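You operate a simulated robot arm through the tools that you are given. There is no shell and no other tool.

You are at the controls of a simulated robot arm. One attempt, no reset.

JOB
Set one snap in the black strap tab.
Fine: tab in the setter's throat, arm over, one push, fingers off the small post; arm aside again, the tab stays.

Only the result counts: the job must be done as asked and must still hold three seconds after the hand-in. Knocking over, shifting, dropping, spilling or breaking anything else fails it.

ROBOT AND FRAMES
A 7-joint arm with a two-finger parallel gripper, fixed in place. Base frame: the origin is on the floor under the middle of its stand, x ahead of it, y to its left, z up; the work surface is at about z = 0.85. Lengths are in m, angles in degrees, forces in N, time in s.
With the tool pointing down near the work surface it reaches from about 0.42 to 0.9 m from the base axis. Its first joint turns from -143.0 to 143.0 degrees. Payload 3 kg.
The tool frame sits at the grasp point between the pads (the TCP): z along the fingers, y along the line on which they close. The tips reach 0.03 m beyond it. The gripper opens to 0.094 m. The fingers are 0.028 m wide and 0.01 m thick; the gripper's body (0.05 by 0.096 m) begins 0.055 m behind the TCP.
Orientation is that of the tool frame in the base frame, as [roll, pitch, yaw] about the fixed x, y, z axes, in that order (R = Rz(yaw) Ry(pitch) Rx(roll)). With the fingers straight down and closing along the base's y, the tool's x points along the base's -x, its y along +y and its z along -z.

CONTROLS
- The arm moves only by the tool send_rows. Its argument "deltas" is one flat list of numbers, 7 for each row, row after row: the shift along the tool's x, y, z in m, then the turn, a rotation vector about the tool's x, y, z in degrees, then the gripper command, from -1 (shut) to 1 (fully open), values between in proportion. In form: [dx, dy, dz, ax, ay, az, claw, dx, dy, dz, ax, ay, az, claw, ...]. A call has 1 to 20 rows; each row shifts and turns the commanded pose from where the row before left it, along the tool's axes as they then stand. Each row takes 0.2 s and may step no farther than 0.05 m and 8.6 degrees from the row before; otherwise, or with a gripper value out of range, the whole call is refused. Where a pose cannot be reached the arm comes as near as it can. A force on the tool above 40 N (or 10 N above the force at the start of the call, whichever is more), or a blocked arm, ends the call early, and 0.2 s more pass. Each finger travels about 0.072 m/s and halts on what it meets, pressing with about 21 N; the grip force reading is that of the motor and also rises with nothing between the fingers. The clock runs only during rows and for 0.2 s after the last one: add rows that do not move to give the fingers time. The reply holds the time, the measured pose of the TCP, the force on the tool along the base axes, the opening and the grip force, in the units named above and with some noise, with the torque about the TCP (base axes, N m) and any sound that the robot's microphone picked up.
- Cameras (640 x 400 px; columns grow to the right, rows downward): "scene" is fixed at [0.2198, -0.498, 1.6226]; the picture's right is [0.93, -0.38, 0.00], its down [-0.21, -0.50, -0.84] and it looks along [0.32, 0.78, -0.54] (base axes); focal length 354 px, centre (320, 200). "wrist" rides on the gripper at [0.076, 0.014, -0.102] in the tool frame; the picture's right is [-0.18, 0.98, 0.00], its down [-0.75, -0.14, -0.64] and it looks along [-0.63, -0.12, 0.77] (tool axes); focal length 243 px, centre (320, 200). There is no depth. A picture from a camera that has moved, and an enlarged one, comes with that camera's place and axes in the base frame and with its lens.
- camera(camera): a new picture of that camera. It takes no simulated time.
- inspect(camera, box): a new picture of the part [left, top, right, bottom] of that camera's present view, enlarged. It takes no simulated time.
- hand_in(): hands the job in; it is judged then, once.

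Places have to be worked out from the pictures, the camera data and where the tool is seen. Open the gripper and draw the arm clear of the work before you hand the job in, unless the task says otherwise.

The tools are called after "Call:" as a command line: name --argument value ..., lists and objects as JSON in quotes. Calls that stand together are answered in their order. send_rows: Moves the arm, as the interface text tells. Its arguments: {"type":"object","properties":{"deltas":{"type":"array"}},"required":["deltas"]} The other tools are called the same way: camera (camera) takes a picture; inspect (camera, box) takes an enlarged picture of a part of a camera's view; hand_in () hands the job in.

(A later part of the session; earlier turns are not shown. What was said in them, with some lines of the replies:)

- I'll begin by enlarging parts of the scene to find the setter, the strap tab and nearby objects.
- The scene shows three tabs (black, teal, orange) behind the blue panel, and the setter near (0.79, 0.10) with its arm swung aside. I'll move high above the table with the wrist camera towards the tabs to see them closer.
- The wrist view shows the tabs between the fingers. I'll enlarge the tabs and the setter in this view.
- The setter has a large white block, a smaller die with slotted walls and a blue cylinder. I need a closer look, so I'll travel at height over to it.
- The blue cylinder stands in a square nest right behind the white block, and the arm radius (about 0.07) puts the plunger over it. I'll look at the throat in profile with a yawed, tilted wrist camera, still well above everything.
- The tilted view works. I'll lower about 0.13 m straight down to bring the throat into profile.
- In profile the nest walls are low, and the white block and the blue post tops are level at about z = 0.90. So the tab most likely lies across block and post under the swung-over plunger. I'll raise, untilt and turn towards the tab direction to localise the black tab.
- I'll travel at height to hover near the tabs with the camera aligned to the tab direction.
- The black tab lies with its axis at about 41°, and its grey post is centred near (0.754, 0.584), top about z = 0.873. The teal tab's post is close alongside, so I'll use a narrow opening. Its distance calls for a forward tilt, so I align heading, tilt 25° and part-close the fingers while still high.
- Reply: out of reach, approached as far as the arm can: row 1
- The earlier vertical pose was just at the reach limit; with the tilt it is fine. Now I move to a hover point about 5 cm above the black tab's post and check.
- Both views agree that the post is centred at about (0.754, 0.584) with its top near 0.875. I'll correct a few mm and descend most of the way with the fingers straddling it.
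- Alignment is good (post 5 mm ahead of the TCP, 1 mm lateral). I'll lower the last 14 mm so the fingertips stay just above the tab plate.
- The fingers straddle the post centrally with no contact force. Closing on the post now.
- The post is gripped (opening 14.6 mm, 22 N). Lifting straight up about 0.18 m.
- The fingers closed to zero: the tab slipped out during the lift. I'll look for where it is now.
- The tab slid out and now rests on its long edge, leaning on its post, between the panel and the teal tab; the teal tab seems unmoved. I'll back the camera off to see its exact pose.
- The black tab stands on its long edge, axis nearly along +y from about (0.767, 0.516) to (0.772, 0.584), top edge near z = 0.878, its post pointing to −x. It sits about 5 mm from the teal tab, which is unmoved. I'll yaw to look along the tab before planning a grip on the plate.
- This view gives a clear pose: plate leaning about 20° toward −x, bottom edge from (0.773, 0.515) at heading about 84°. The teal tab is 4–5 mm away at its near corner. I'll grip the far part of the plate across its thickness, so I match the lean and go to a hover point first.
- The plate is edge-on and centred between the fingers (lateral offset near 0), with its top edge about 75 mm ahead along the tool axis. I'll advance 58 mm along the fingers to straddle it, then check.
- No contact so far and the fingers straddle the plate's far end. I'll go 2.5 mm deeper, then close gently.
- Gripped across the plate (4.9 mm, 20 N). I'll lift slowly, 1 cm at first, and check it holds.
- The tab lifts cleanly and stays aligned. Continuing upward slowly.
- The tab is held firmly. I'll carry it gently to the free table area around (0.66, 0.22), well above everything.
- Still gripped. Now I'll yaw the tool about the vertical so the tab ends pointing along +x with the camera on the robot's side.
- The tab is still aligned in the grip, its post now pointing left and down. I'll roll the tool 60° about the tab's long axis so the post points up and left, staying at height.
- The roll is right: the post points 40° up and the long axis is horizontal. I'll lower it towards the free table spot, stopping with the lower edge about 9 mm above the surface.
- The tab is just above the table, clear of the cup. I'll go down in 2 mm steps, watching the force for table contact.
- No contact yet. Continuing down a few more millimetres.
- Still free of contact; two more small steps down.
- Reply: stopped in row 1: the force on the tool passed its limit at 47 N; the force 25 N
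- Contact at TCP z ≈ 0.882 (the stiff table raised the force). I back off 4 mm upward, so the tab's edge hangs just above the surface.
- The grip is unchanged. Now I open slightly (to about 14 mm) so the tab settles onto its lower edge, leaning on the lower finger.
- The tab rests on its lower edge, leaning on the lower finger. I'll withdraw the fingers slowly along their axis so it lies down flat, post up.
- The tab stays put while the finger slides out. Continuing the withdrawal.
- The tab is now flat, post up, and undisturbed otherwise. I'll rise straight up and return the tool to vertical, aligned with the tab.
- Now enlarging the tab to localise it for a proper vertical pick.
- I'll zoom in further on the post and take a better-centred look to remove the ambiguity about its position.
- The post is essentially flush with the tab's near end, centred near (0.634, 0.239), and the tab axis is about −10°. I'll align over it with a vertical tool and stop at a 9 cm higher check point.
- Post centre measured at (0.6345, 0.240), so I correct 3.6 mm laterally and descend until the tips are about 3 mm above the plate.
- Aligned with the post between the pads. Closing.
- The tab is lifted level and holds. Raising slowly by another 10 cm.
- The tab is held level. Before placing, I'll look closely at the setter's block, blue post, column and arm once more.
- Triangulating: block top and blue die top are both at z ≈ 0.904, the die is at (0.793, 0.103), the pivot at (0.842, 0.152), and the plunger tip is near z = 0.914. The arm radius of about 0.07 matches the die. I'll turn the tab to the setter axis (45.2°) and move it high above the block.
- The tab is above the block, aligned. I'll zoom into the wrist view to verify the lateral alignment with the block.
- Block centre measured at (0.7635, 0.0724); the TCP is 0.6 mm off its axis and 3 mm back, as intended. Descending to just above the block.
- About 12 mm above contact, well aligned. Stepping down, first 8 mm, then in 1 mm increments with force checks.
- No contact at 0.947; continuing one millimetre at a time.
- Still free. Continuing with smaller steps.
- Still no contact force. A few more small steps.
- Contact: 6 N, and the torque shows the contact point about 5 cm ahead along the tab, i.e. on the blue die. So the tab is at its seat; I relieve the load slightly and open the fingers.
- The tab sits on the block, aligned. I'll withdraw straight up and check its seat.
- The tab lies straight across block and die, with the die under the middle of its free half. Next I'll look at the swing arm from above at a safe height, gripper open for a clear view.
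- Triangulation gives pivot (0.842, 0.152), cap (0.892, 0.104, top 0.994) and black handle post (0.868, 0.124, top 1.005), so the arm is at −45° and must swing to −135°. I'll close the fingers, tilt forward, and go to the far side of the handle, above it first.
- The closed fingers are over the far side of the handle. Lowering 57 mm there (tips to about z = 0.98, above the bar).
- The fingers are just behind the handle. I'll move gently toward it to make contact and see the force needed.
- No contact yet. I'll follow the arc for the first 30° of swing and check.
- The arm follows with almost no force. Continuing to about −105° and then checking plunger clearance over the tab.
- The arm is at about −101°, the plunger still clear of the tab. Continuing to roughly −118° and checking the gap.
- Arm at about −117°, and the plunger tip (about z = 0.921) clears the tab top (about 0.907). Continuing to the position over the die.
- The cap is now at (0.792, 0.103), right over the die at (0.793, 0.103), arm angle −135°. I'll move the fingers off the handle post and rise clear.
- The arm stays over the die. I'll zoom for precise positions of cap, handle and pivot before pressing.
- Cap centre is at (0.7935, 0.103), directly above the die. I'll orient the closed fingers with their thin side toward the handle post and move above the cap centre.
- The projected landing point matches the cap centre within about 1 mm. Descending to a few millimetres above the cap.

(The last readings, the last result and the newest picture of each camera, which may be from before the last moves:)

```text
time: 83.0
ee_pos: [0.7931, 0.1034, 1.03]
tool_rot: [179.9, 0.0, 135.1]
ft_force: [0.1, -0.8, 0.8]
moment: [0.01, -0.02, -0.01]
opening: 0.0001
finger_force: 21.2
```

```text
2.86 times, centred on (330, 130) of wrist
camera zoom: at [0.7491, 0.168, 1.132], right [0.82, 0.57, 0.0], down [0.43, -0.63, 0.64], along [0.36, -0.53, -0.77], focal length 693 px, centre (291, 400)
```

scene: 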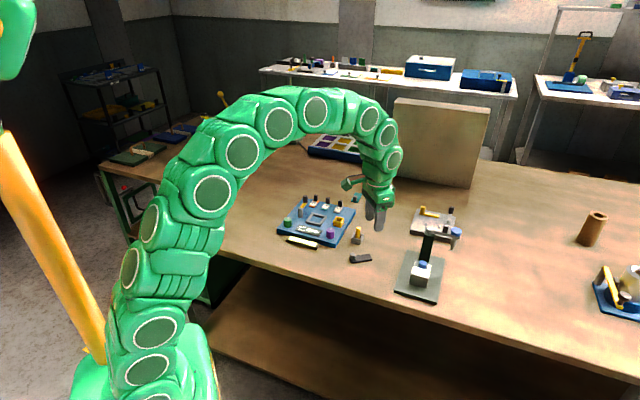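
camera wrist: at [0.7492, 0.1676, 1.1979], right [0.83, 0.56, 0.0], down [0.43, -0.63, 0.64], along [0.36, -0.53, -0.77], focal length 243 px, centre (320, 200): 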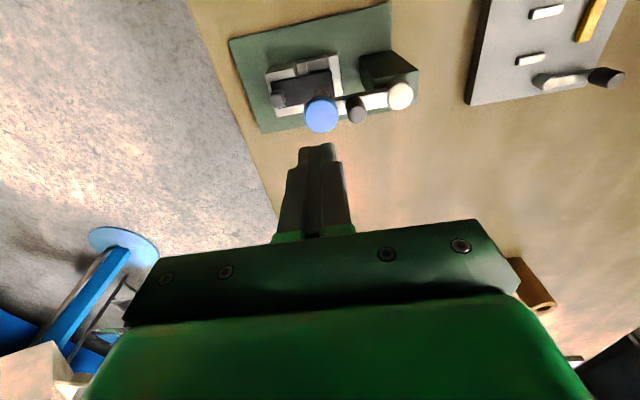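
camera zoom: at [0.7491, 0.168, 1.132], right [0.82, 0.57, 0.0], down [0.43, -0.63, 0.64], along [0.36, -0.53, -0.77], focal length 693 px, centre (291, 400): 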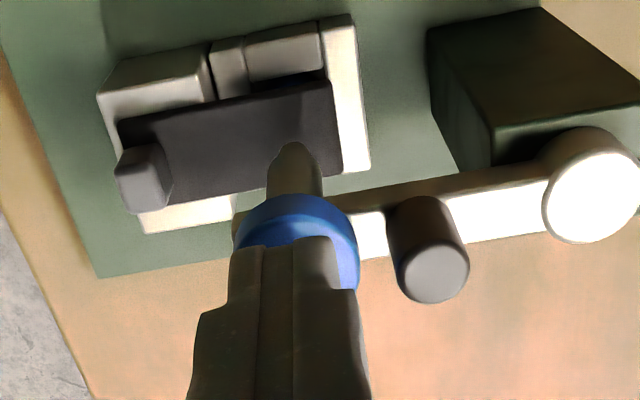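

Everything is lined up: fingers over the cap centre, off the handle post. Starting the single push, slowly, in one continuous downward motion.

Call:
send_rows --deltas '[0, 0, 0.002, 0, 0, 0, -1, 0, 0, 0.002, 0, 0, 0, -1, 0, 0, 0.002, 0, 0, 0, -1, 0, 0, 0.002, 0, 0, 0, -1, 0, 0, 0.002, 0, 0, 0, -1]'

Call:
inspect --camera "scene" --box '[405, 210, 455, 260]'

```text
time: 84.2
ee_pos: [0.7931, 0.1027, 1.0193]
tool_rot: [179.7, 0.0, 135.0]
ft_force: [1.1, -0.8, 2.7]
moment: [0.02, -0.04, -0.01]
opening: 0.0002
finger_force: 20.6
```

```text
8.00 times, centred on (430, 235) of scene
camera zoom: at [0.2198, -0.498, 1.6226], right [0.93, -0.38, 0.0], down [-0.21, -0.5, -0.84], along [0.32, 0.78, -0.54], focal length 2833 px, centre (-560, -80)
```

zoom: 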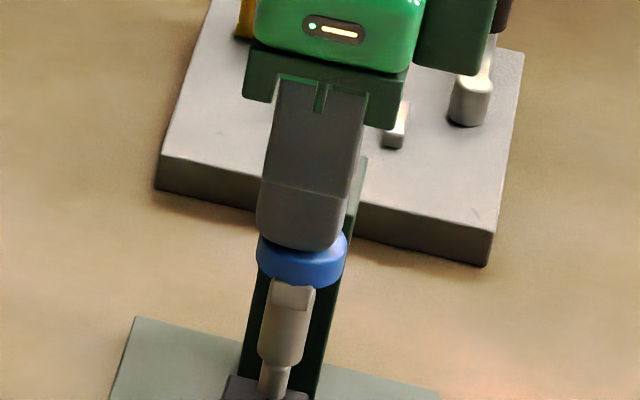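

The cap is moving down with a light spring force of about 3 N. Continuing the same push.

Call:
send_rows --deltas '[0, 0, 0.0015, 0, 0, 0, -1, 0, 0, 0.0015, 0, 0, 0, -1, 0, 0, 0.0015, 0, 0, 0, -1, 0, 0, 0.0015, 0, 0, 0, -1]'

```text
time: 85.2
ee_pos: [0.7931, 0.1041, 1.0127]
tool_rot: [179.8, 0.1, 135.1]
ft_force: [4.4, -0.2, 7.6]
moment: [0.05, -0.06, -0.04]
opening: 0.0
finger_force: 21.4
```

Force rising to about 8 N with a small lateral component. I'll check visually before going on (no upward motion).

Call:
inspect --camera "wrist" --box '[240, 60, 420, 200]'

Call:
inspect --camera "scene" --box '[400, 225, 450, 275]'

```text
2.86 times, centred on (330, 130) of wrist
camera zoom: at [0.7486, 0.1685, 1.116], right [0.82, 0.57, 0.0], down [0.43, -0.63, 0.64], along [0.37, -0.53, -0.77], focal length 693 px, centre (291, 400)
```

zoom: 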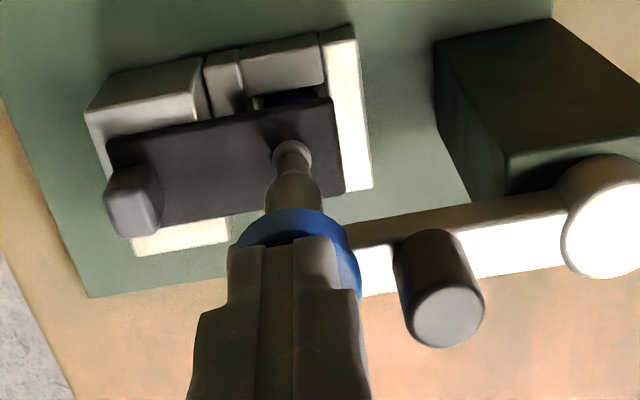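

```text
8.00 times, centred on (425, 250) of scene
camera zoom: at [0.2198, -0.498, 1.6226], right [0.93, -0.38, 0.0], down [-0.21, -0.5, -0.84], along [0.32, 0.78, -0.54], focal length 2833 px, centre (-520, -200)
```

zoom: 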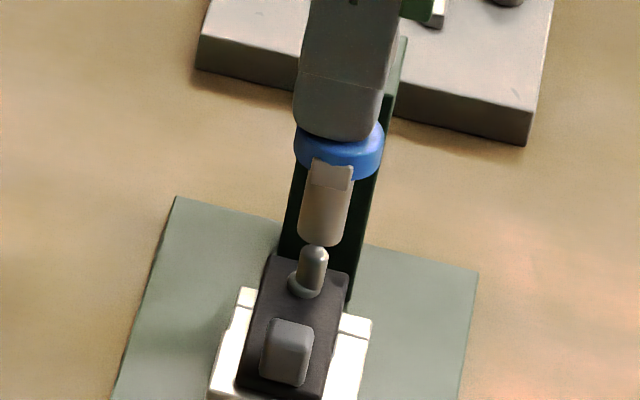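

Something new is visible: a small metallic ring around the plunger tip on the tab. I'll zoom in to see whether the snap has been set.

Call:
inspect --camera "scene" --box '[408, 245, 438, 275]'

Call:
inspect --camera "wrist" --box '[270, 80, 350, 140]'

```text
13.33 times, centred on (423, 260) of scene
camera zoom: at [0.2198, -0.498, 1.6226], right [0.93, -0.38, 0.0], down [-0.21, -0.5, -0.84], along [0.32, 0.78, -0.54], focal length 4721 px, centre (-1053, -600)
```

zoom: 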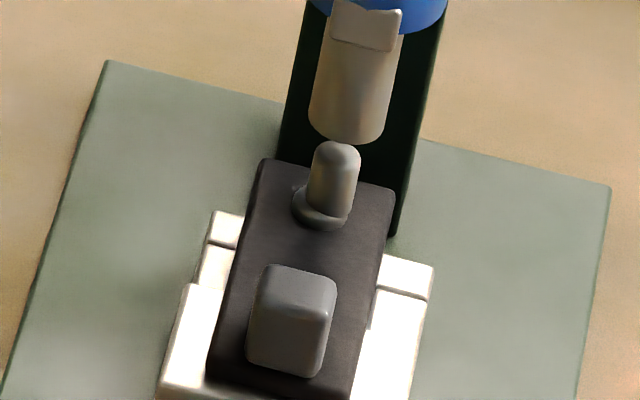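

```text
6.67 times, centred on (310, 110) of wrist
camera zoom: at [0.7486, 0.1685, 1.116], right [0.82, 0.57, 0.0], down [0.43, -0.63, 0.64], along [0.37, -0.53, -0.77], focal length 1618 px, centre (387, 800)
```

zoom: 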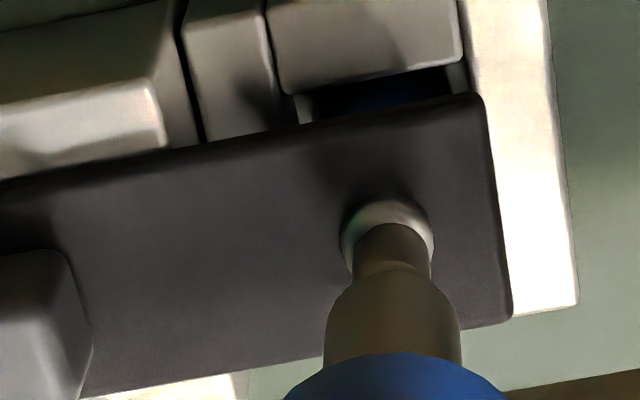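

A disc with a small metal post has appeared on the tab under the plunger, so the snap is being set. To be sure this single push is complete, I continue slightly deeper without lifting, watching the force.

Call:
send_rows --deltas '[0, 0, 0.001, 0, 0, 0, -1, 0, 0, 0.001, 0, 0, 0, -1]'

Call:
inspect --camera "scene" --box '[408, 245, 438, 275]'

Call:
inspect --camera "wrist" --box '[270, 80, 350, 140]'

```text
time: 85.8
ee_pos: [0.7935, 0.1046, 1.0111]
tool_rot: [179.9, 0.1, 135.1]
ft_force: [0.2, 1.6, 7.8]
moment: [0.06, 0.0, 0.09]
opening: 0.0
finger_force: 21.0
```

```text
13.33 times, centred on (423, 260) of scene
camera zoom: at [0.2198, -0.498, 1.6226], right [0.93, -0.38, 0.0], down [-0.21, -0.5, -0.84], along [0.32, 0.78, -0.54], focal length 4721 px, centre (-1053, -600)
```

zoom: 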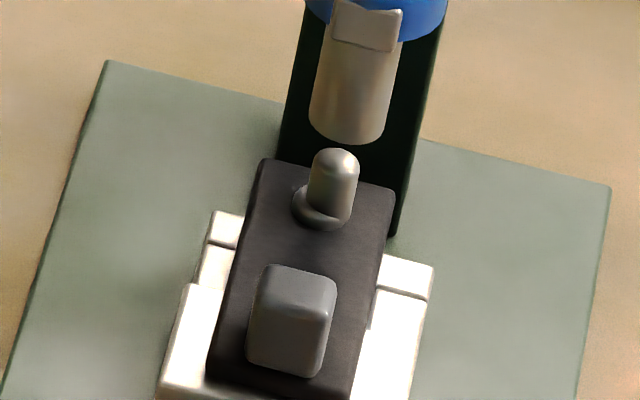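

```text
6.67 times, centred on (310, 110) of wrist
camera zoom: at [0.7487, 0.1684, 1.1139], right [0.82, 0.57, 0.0], down [0.43, -0.63, 0.64], along [0.37, -0.53, -0.77], focal length 1618 px, centre (387, 800)
```

zoom: 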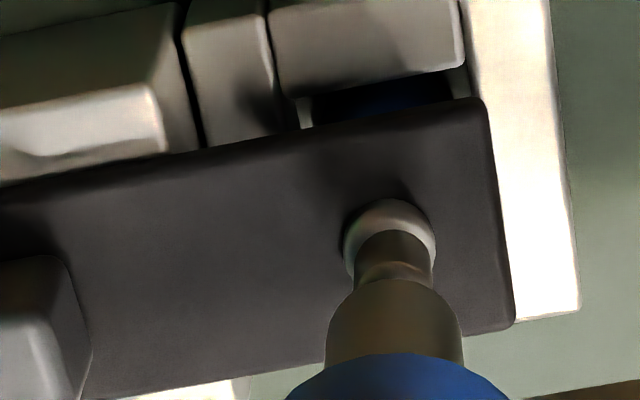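

The pin has moved down into the disc, which sits on the tab, with force still only about 8 N. I'll add one more small increment to bottom out this same push.

Call:
send_rows --deltas '[0, 0, 0.0008, 0, 0, 0, -1, 0, 0, 0.0008, 0, 0, 0, -1]'

Call:
inspect --camera "scene" --box '[408, 245, 438, 275]'

```text
time: 86.4
ee_pos: [0.7922, 0.1042, 1.0109]
tool_rot: [179.8, 0.2, 135.1]
ft_force: [4.0, 6.0, 21.2]
moment: [0.13, -0.08, 0.05]
opening: 0.0001
finger_force: 20.9
```

```text
13.33 times, centred on (423, 260) of scene
camera zoom: at [0.2198, -0.498, 1.6226], right [0.93, -0.38, 0.0], down [-0.21, -0.5, -0.84], along [0.32, 0.78, -0.54], focal length 4721 px, centre (-1053, -600)
```

zoom: 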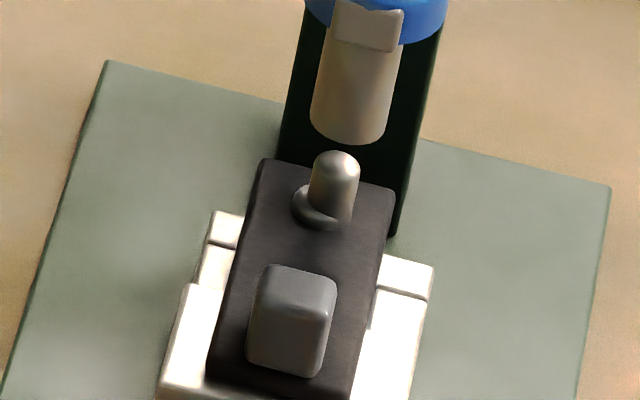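

Bottomed out at 21 N: the push is complete. Now I lift straight up, clear of the cap.

Call:
send_rows --deltas '[0, 0, -0.003, 0, 0, 0, -1, 0, 0, -0.006, 0, 0, 0, -1, 0, 0, -0.01, 0, 0, 0, -1, 0, 0, -0.03, 0, 0, 0, -1, 0, 0, -0.03, 0, 0, 0, -1, 0, 0, 0, 0, 0, 0, -1]'

Call:
inspect --camera "scene" --box '[400, 215, 460, 285]'

Call:
inspect --camera "wrist" --box '[240, 40, 440, 160]'

```text
time: 87.8
ee_pos: [0.7906, 0.105, 1.089]
tool_rot: [-180.0, 0.1, 135.0]
ft_force: [-0.3, -0.2, 0.6]
moment: [0.07, -0.01, -0.01]
opening: 0.0
finger_force: 21.2
```

```text
5.71 times, centred on (430, 250) of scene
camera zoom: at [0.2198, -0.498, 1.6226], right [0.93, -0.38, 0.0], down [-0.21, -0.5, -0.84], along [0.32, 0.78, -0.54], focal length 2023 px, centre (-309, -86)
```

zoom: 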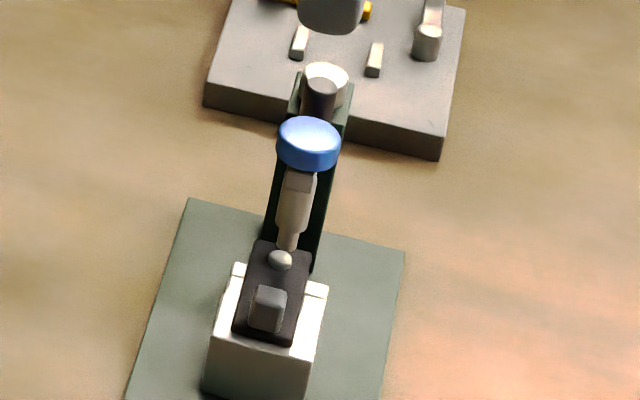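

```text
3.20 times, centred on (340, 100) of wrist
camera zoom: at [0.7484, 0.1675, 1.1913], right [0.82, 0.57, 0.0], down [0.43, -0.63, 0.64], along [0.36, -0.53, -0.77], focal length 776 px, centre (256, 520)
```

zoom: 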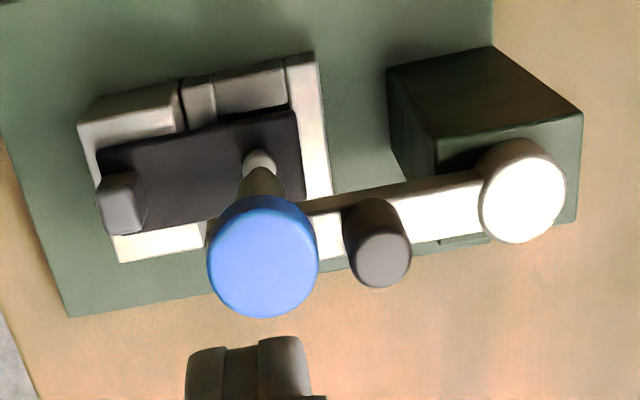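

The snap sits on the tab and the plunger has sprung back. Next I swing the arm aside from its other side: turn to heading 0, move beside the handle and lower to handle height.

Call:
send_rows --deltas '[0, 0, 0, 0, 0, -7.5, -1, 0, 0, 0, 0, 0, -7.5, -1, 0, 0, 0, 0, 0, -7.5, -1, 0, 0, 0, 0, 0, -7.5, -1, 0, 0, 0, 0, 0, -7.5, -1, 0, 0, 0, 0, 0, -7.5, -1, 0.001, 0.0231, 0, 0, 0, 0, -1, 0.001, 0.0231, 0, 0, 0, 0, -1, 0, 0, 0.03, 0, 0, 0, -1, 0, 0, 0.03, 0, 0, 0, -1, 0, 0, 0.019, 0, 0, 0, -1, 0, 0, 0, 0, 0, 0, -1]'

Call:
camera --camera "wrist"

Call:
inspect --camera "scene" --box '[400, 205, 460, 275]'

```text
time: 90.4
ee_pos: [0.7916, 0.1513, 1.0084]
tool_rot: [-179.9, 0.0, -179.9]
ft_force: [-0.6, -0.3, -0.1]
moment: [0.02, -0.04, -0.03]
opening: 0.0
finger_force: 21.2
```

```text
taken
camera wrist: at [0.7144, 0.1656, 1.1112], right [0.18, 0.98, 0.0], down [0.75, -0.14, 0.64], along [0.63, -0.12, -0.77], focal length 243 px, centre (320, 200)
```

wrist: 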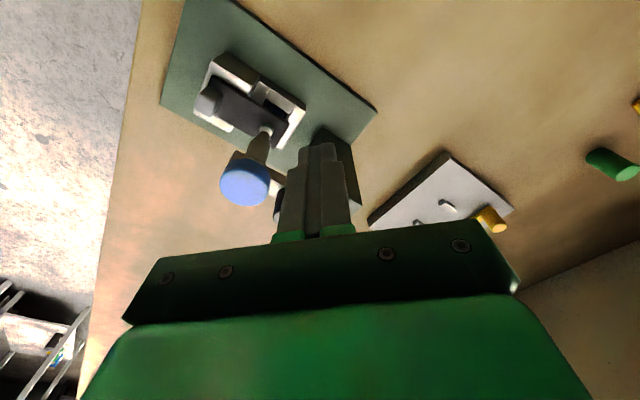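

```text
5.71 times, centred on (430, 240) of scene
camera zoom: at [0.2198, -0.498, 1.6226], right [0.93, -0.38, 0.0], down [-0.21, -0.5, -0.84], along [0.32, 0.78, -0.54], focal length 2023 px, centre (-309, -29)
```

zoom: 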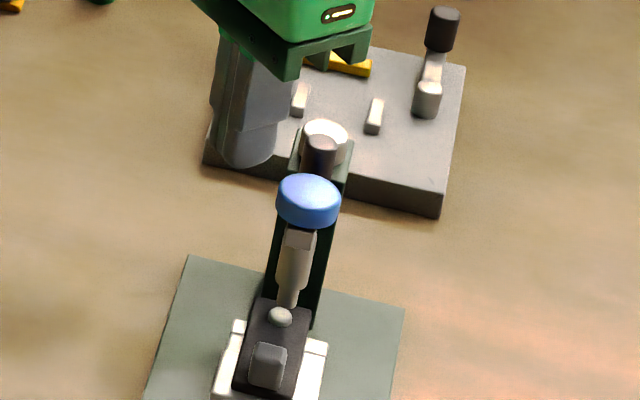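

In position beside the handle, no contact. Now pushing the handle along the reverse arc, first 30°.

Call:
send_rows --deltas '[-0.0037, -0.0042, 0, 0, 0, 0, -1, -0.0037, -0.0042, 0, 0, 0, 0, -1, -0.0013, -0.0037, 0, 0, 0, 0, -1, -0.0013, -0.0037, 0, 0, 0, 0, -1, -0.0013, -0.0037, 0, 0, 0, 0, -1, -0.0026, -0.0034, 0, 0, 0, 0, -1, -0.0026, -0.0034, 0, 0, 0, 0, -1, -0.0026, -0.0034, 0, 0, 0, 0, -1, 0, 0, 0, 0, 0, 0, -1]'

Call:
inspect --camera "scene" --box '[400, 205, 460, 275]'

```text
time: 92.4
ee_pos: [0.811, 0.1195, 1.0099]
tool_rot: [180.0, 0.2, -180.0]
ft_force: [0.2, 0.6, -0.1]
moment: [-0.01, 0.01, 0.02]
opening: 0.0001
finger_force: 20.6
```

```text
5.71 times, centred on (430, 240) of scene
camera zoom: at [0.2198, -0.498, 1.6226], right [0.93, -0.38, 0.0], down [-0.21, -0.5, -0.84], along [0.32, 0.78, -0.54], focal length 2023 px, centre (-309, -29)
```

zoom: 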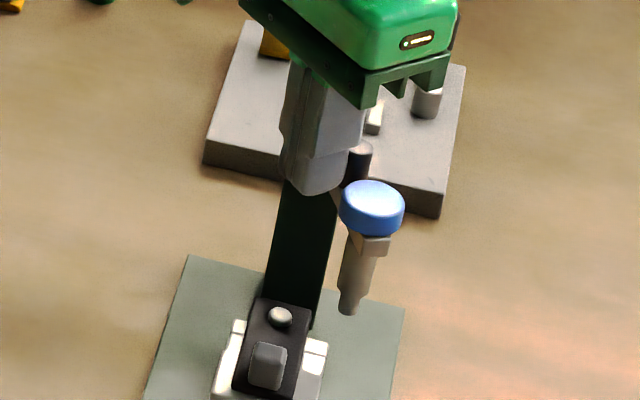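

The arm swings away and the tab with its snap stays in place. Continuing the arc to about −60°.

Call:
send_rows --deltas '[-0.0037, -0.0025, 0, 0, 0, 0, -1, -0.0037, -0.0025, 0, 0, 0, 0, -1, -0.0037, -0.0025, 0, 0, 0, 0, -1, -0.0029, -0.0016, 0, 0, 0, 0, -1, -0.0029, -0.0016, 0, 0, 0, 0, -1, -0.0029, -0.0016, 0, 0, 0, 0, -1, -0.0036, -0.0008, 0, 0, 0, 0, -1, -0.0036, -0.0008, 0, 0, 0, 0, -1, -0.0036, -0.0008, 0, 0, 0, 0, -1, 0, 0, 0, 0, 0, 0, -1]'

Call:
inspect --camera "scene" --box '[400, 205, 480, 275]'

Call:
camera --camera "wrist"

```text
time: 94.6
ee_pos: [0.8408, 0.1056, 1.0104]
tool_rot: [-179.9, 0.1, -180.0]
ft_force: [-0.6, -0.1, 0.1]
moment: [0.01, 0.0, -0.01]
opening: 0.0
finger_force: 21.1
```

```text
5.71 times, centred on (440, 240) of scene
camera zoom: at [0.2198, -0.498, 1.6226], right [0.93, -0.38, 0.0], down [-0.21, -0.5, -0.84], along [0.32, 0.78, -0.54], focal length 2023 px, centre (-366, -29)
```

zoom: 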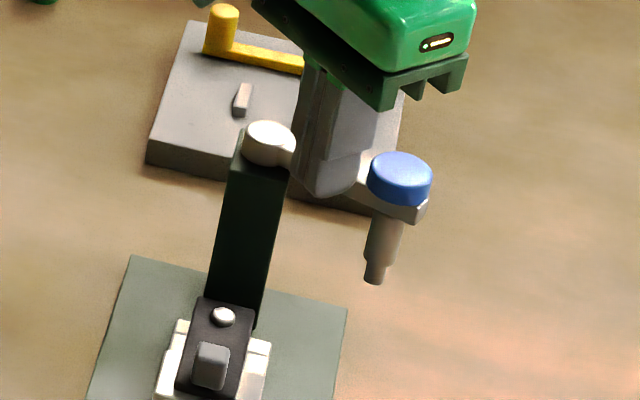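

```text
taken
camera wrist: at [0.7643, 0.1195, 1.1115], right [0.18, 0.98, 0.0], down [0.75, -0.14, 0.64], along [0.63, -0.12, -0.76], focal length 243 px, centre (320, 200)
```

wrist: 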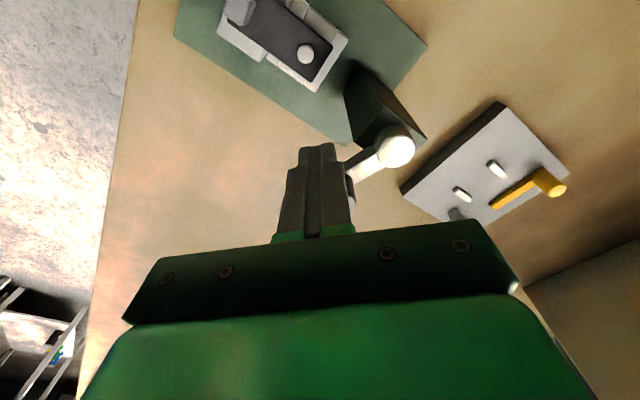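

Arm is near −57°; one more segment brings it back to about −45°, its original place.

Call:
send_rows --deltas '[-0.004, 0.0004, 0, 0, 0, 0, -1, -0.004, 0.0004, 0, 0, 0, 0, -1, -0.004, 0.0004, 0, 0, 0, 0, -1, 0, 0, 0, 0, 0, 0, -1]'

Call:
inspect --camera "scene" --box '[400, 205, 480, 275]'

```text
time: 95.6
ee_pos: [0.8526, 0.1072, 1.0091]
tool_rot: [-179.9, 0.1, -179.9]
ft_force: [0.3, 0.1, -0.2]
moment: [0.03, -0.02, 0.03]
opening: 0.0
finger_force: 20.8
```

```text
5.71 times, centred on (440, 240) of scene
camera zoom: at [0.2198, -0.498, 1.6226], right [0.93, -0.38, 0.0], down [-0.21, -0.5, -0.84], along [0.32, 0.78, -0.54], focal length 2023 px, centre (-366, -29)
```

zoom: 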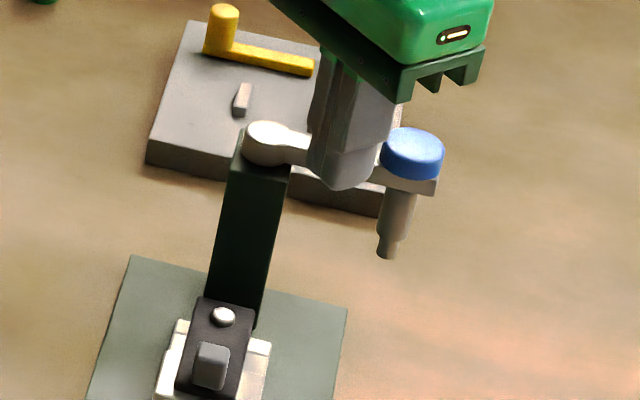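

The arm is back at its original −45° position. I'll move the fingers off the handle, then up and clear, and open the gripper.

Call:
send_rows --deltas '[0.006, -0.006, 0, 0, 0, 0, -1, 0.006, -0.006, 0, 0, 0, 0, -1, 0, 0, -0.03, 0, 0, 0, -1, 0, 0, -0.045, 0, 0, 0, -1, 0, 0, -0.045, 0, 0, 0, -1, 0.045, 0, 0, 0, 0, 0, -0.5, 0.045, 0, 0, 0, 0, 0, 0.2, 0.045, 0, 0, 0, 0, 0, 1, 0.045, 0, 0, 0, 0, 0, 1, 0.045, 0.01, -0.02, 0, 0, 0, 1, 0, 0, 0, 0, 0, 0, 1]'

Call:
camera --camera "scene"

Call:
inspect --camera "scene" --box '[390, 200, 480, 305]'

Call:
camera --camera "wrist"

```text
refused: row 10 steps farther than a row can; nothing moved
```

```text
taken
```

scene: 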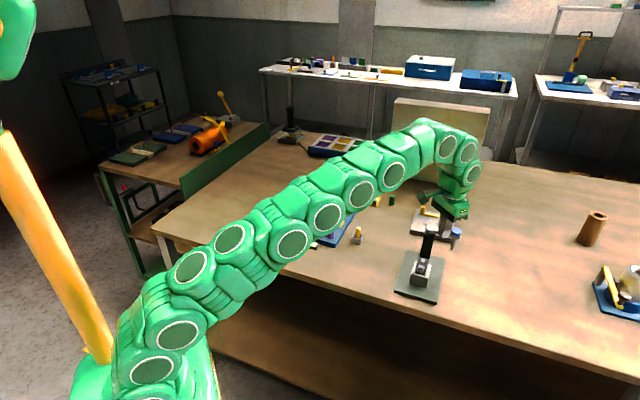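

```text
3.81 times, centred on (435, 252) of scene
camera zoom: at [0.2198, -0.498, 1.6226], right [0.93, -0.38, 0.0], down [-0.21, -0.5, -0.84], along [0.32, 0.78, -0.54], focal length 1349 px, centre (-118, 0)
```

zoom: 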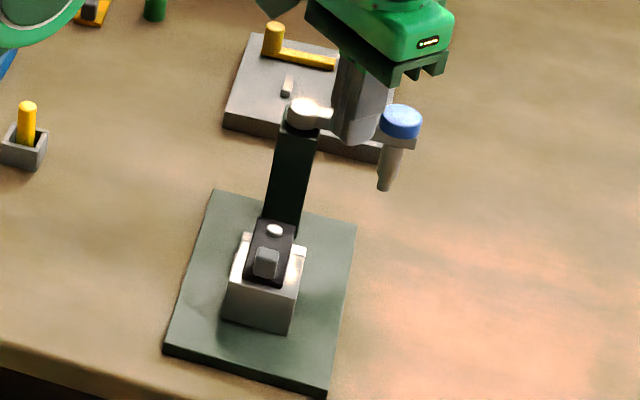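

```text
taken
camera wrist: at [0.7758, 0.1215, 1.1115], right [0.18, 0.98, 0.0], down [0.75, -0.14, 0.64], along [0.63, -0.12, -0.77], focal length 243 px, centre (320, 200)
```

wrist: 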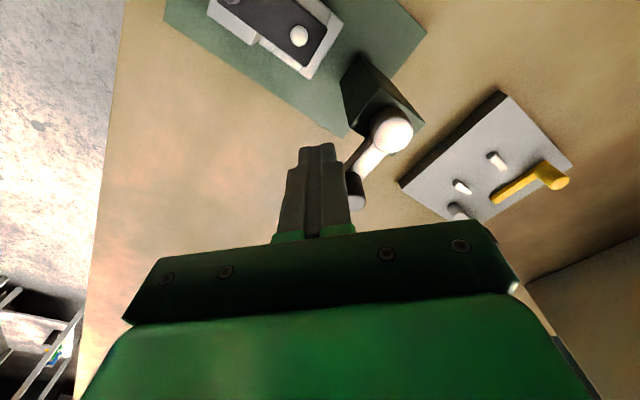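

The call was refused because one row was slightly too long; nothing moved. I'll repeat it with shorter rows: off the handle, up, back toward the base, opening the gripper on the way.

Call:
send_rows --deltas '[0.006, -0.006, 0, 0, 0, 0, -1, 0.006, -0.006, 0, 0, 0, 0, -1, 0, 0, -0.03, 0, 0, 0, -1, 0, 0, -0.045, 0, 0, 0, -1, 0, 0, -0.045, 0, 0, 0, -1, 0.045, 0, 0, 0, 0, 0, -0.5, 0.045, 0, 0, 0, 0, 0, 0.2, 0.045, 0, 0, 0, 0, 0, 1, 0.045, 0, 0, 0, 0, 0, 1, 0.04, 0.01, -0.02, 0, 0, 0, 1, 0, 0, 0, 0, 0, 0, 1]'

Call:
camera --camera "scene"

Call:
inspect --camera "scene" --box '[390, 200, 480, 305]'

Call:
camera --camera "wrist"

```text
time: 98.0
ee_pos: [0.6175, 0.104, 1.1221]
tool_rot: [-179.9, 0.1, 180.0]
ft_force: [-0.3, -0.1, -0.3]
moment: [0.01, -0.01, -0.01]
opening: 0.0942
finger_force: 0.1
out of reach, approached as far as the arm can: row 5
```

```text
taken
```

scene: 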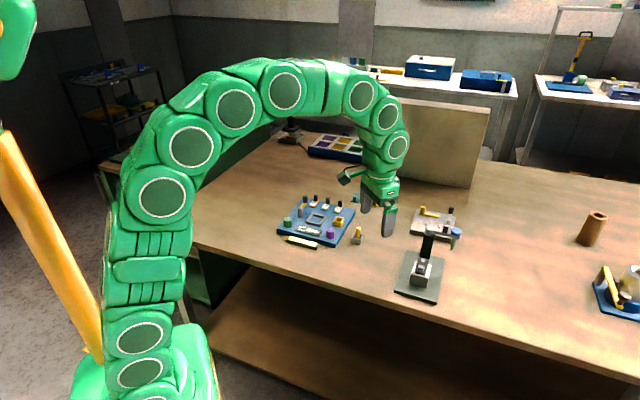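

```text
3.81 times, centred on (435, 252) of scene
camera zoom: at [0.2198, -0.498, 1.6226], right [0.93, -0.38, 0.0], down [-0.21, -0.5, -0.84], along [0.32, 0.78, -0.54], focal length 1349 px, centre (-118, 0)
```

zoom: 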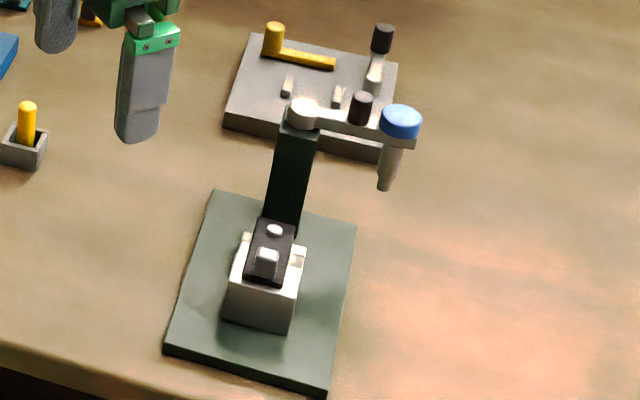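

```text
taken
camera wrist: at [0.5409, 0.1186, 1.2235], right [0.18, 0.98, 0.0], down [0.75, -0.14, 0.64], along [0.63, -0.12, -0.77], focal length 243 px, centre (320, 200)
```

wrist: 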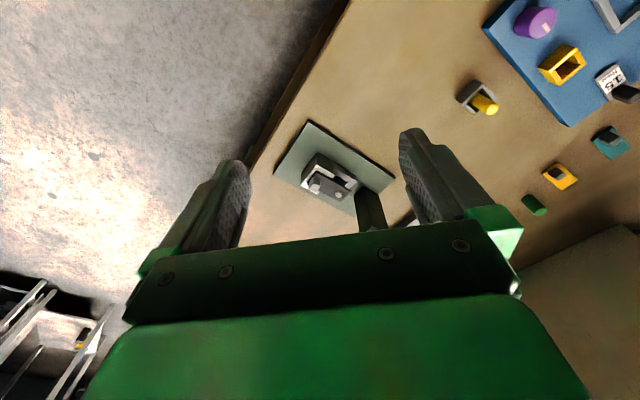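

All clear: the snap is on the tab, the arm is aside and the gripper is open. I'll compare against my first enlarged views to confirm nothing else shifted.

Call:
inspect --camera "scene" --box '[370, 190, 490, 310]'

Call:
inspect --camera "scene" --box '[260, 170, 410, 264]'

Call:
inspect --camera "scene" --box '[408, 245, 438, 275]'

Call:
inspect --camera "wrist" --box '[290, 130, 370, 200]'

```text
3.33 times, centred on (430, 250) of scene
camera zoom: at [0.2198, -0.498, 1.6226], right [0.93, -0.38, 0.0], down [-0.21, -0.5, -0.84], along [0.32, 0.78, -0.54], focal length 1180 px, centre (-47, 33)
```

zoom: 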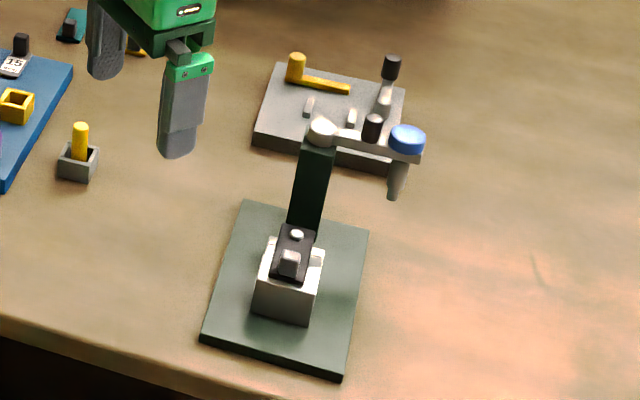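

```text
4.26 times, centred on (335, 217) of scene
camera zoom: at [0.2198, -0.498, 1.6226], right [0.93, -0.38, 0.0], down [-0.21, -0.5, -0.84], along [0.32, 0.78, -0.54], focal length 1507 px, centre (256, 128)
```

zoom: 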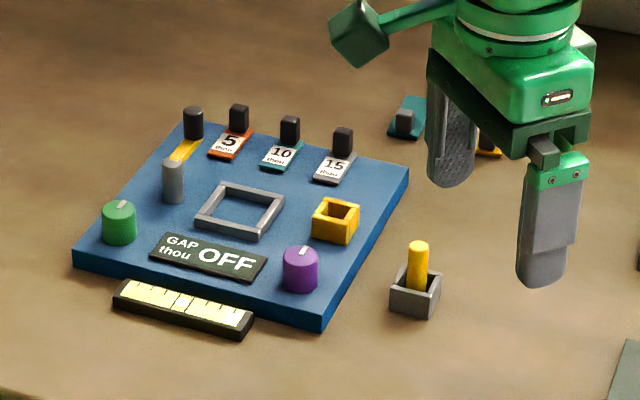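

```text
13.33 times, centred on (423, 260) of scene
camera zoom: at [0.2198, -0.498, 1.6226], right [0.93, -0.38, 0.0], down [-0.21, -0.5, -0.84], along [0.32, 0.78, -0.54], focal length 4721 px, centre (-1053, -600)
```

zoom: 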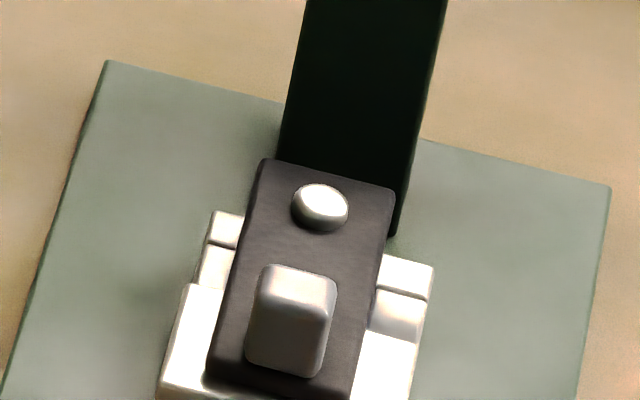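

```text
5.71 times, centred on (330, 165) of wrist
camera zoom: at [0.5409, 0.1186, 1.2235], right [0.18, 0.98, 0.0], down [0.75, -0.14, 0.64], along [0.63, -0.12, -0.77], focal length 1386 px, centre (263, 400)
```

zoom: 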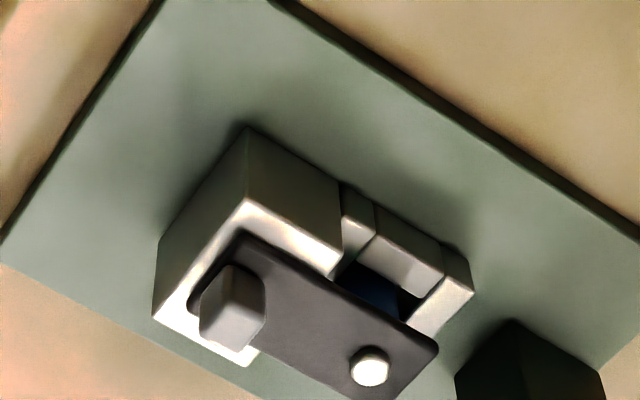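

The snap dome is clearly set in the tab. One last same-box comparison for the setter base and the teal/orange tabs before handing in.

Call:
inspect --camera "scene" --box '[385, 245, 465, 305]'

Call:
inspect --camera "wrist" --box '[440, 60, 640, 230]'

```text
6.67 times, centred on (425, 275) of scene
camera zoom: at [0.2198, -0.498, 1.6226], right [0.93, -0.38, 0.0], down [-0.21, -0.5, -0.84], along [0.32, 0.78, -0.54], focal length 2361 px, centre (-380, -300)
```

zoom: 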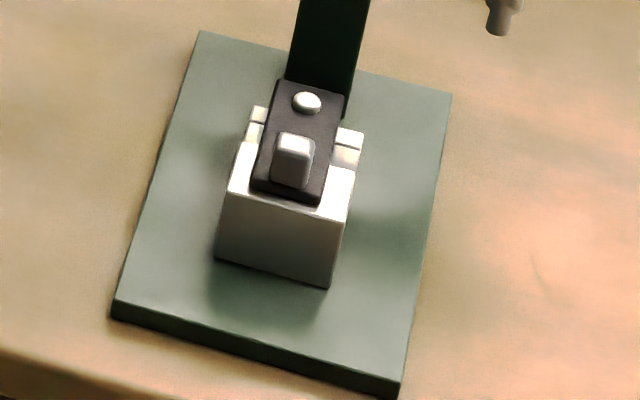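

```text
2.35 times, centred on (540, 145) of wrist
camera zoom: at [0.5409, 0.1186, 1.2235], right [0.18, 0.98, 0.0], down [0.75, -0.14, 0.64], along [0.63, -0.12, -0.77], focal length 571 px, centre (-198, 329)
```

zoom: 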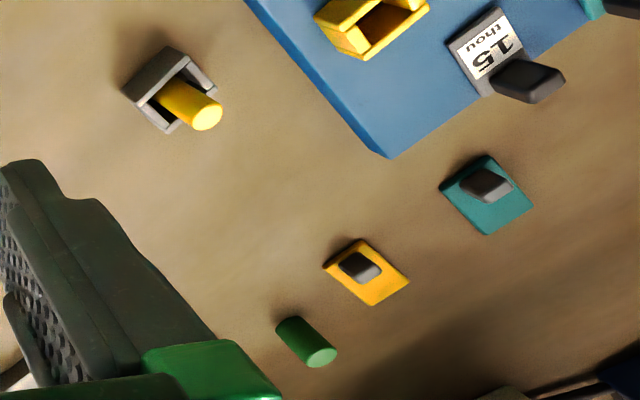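

The setter, its arm, the panel and the other tabs match the first views, and the black tab lies in place with its one snap set. The gripper is open and clear of the work, so I'm handing in.

Call:
hand_in

```text
The job is handed in.
```

I set one snap in the black strap tab and handed the job in. I have not seen the verdict.

- **Result:** in the last pictures the metal dome sits in the tab. The tab lies straight in the setter's throat, the swing arm is back at its starting angle, and the gripper is open and clear.
- **The push:** it was a single continuous press on the blue cap, ending at about 21 N when the plunger bottomed out. The fingers touched neither the arm's black handle post nor the grey post on the tab during it.
- **Slip along the way:** my first grip on the tab was too shallow. The tab slid out during the lift and landed on its edge beside the teal tab. I picked it up again, turned it post-up on a clear part of the table, gripped it properly and carried on. The teal tab looked unmoved in the views before and after.
- **Table contact:** while I was turning the tab over, it touched the table harder than I intended and the force limit stopped the call at 47 N. I saw no damage.
- **Everything else:** the setter base, the arm and the gauge panel match the first views, and the other tabs look undisturbed.
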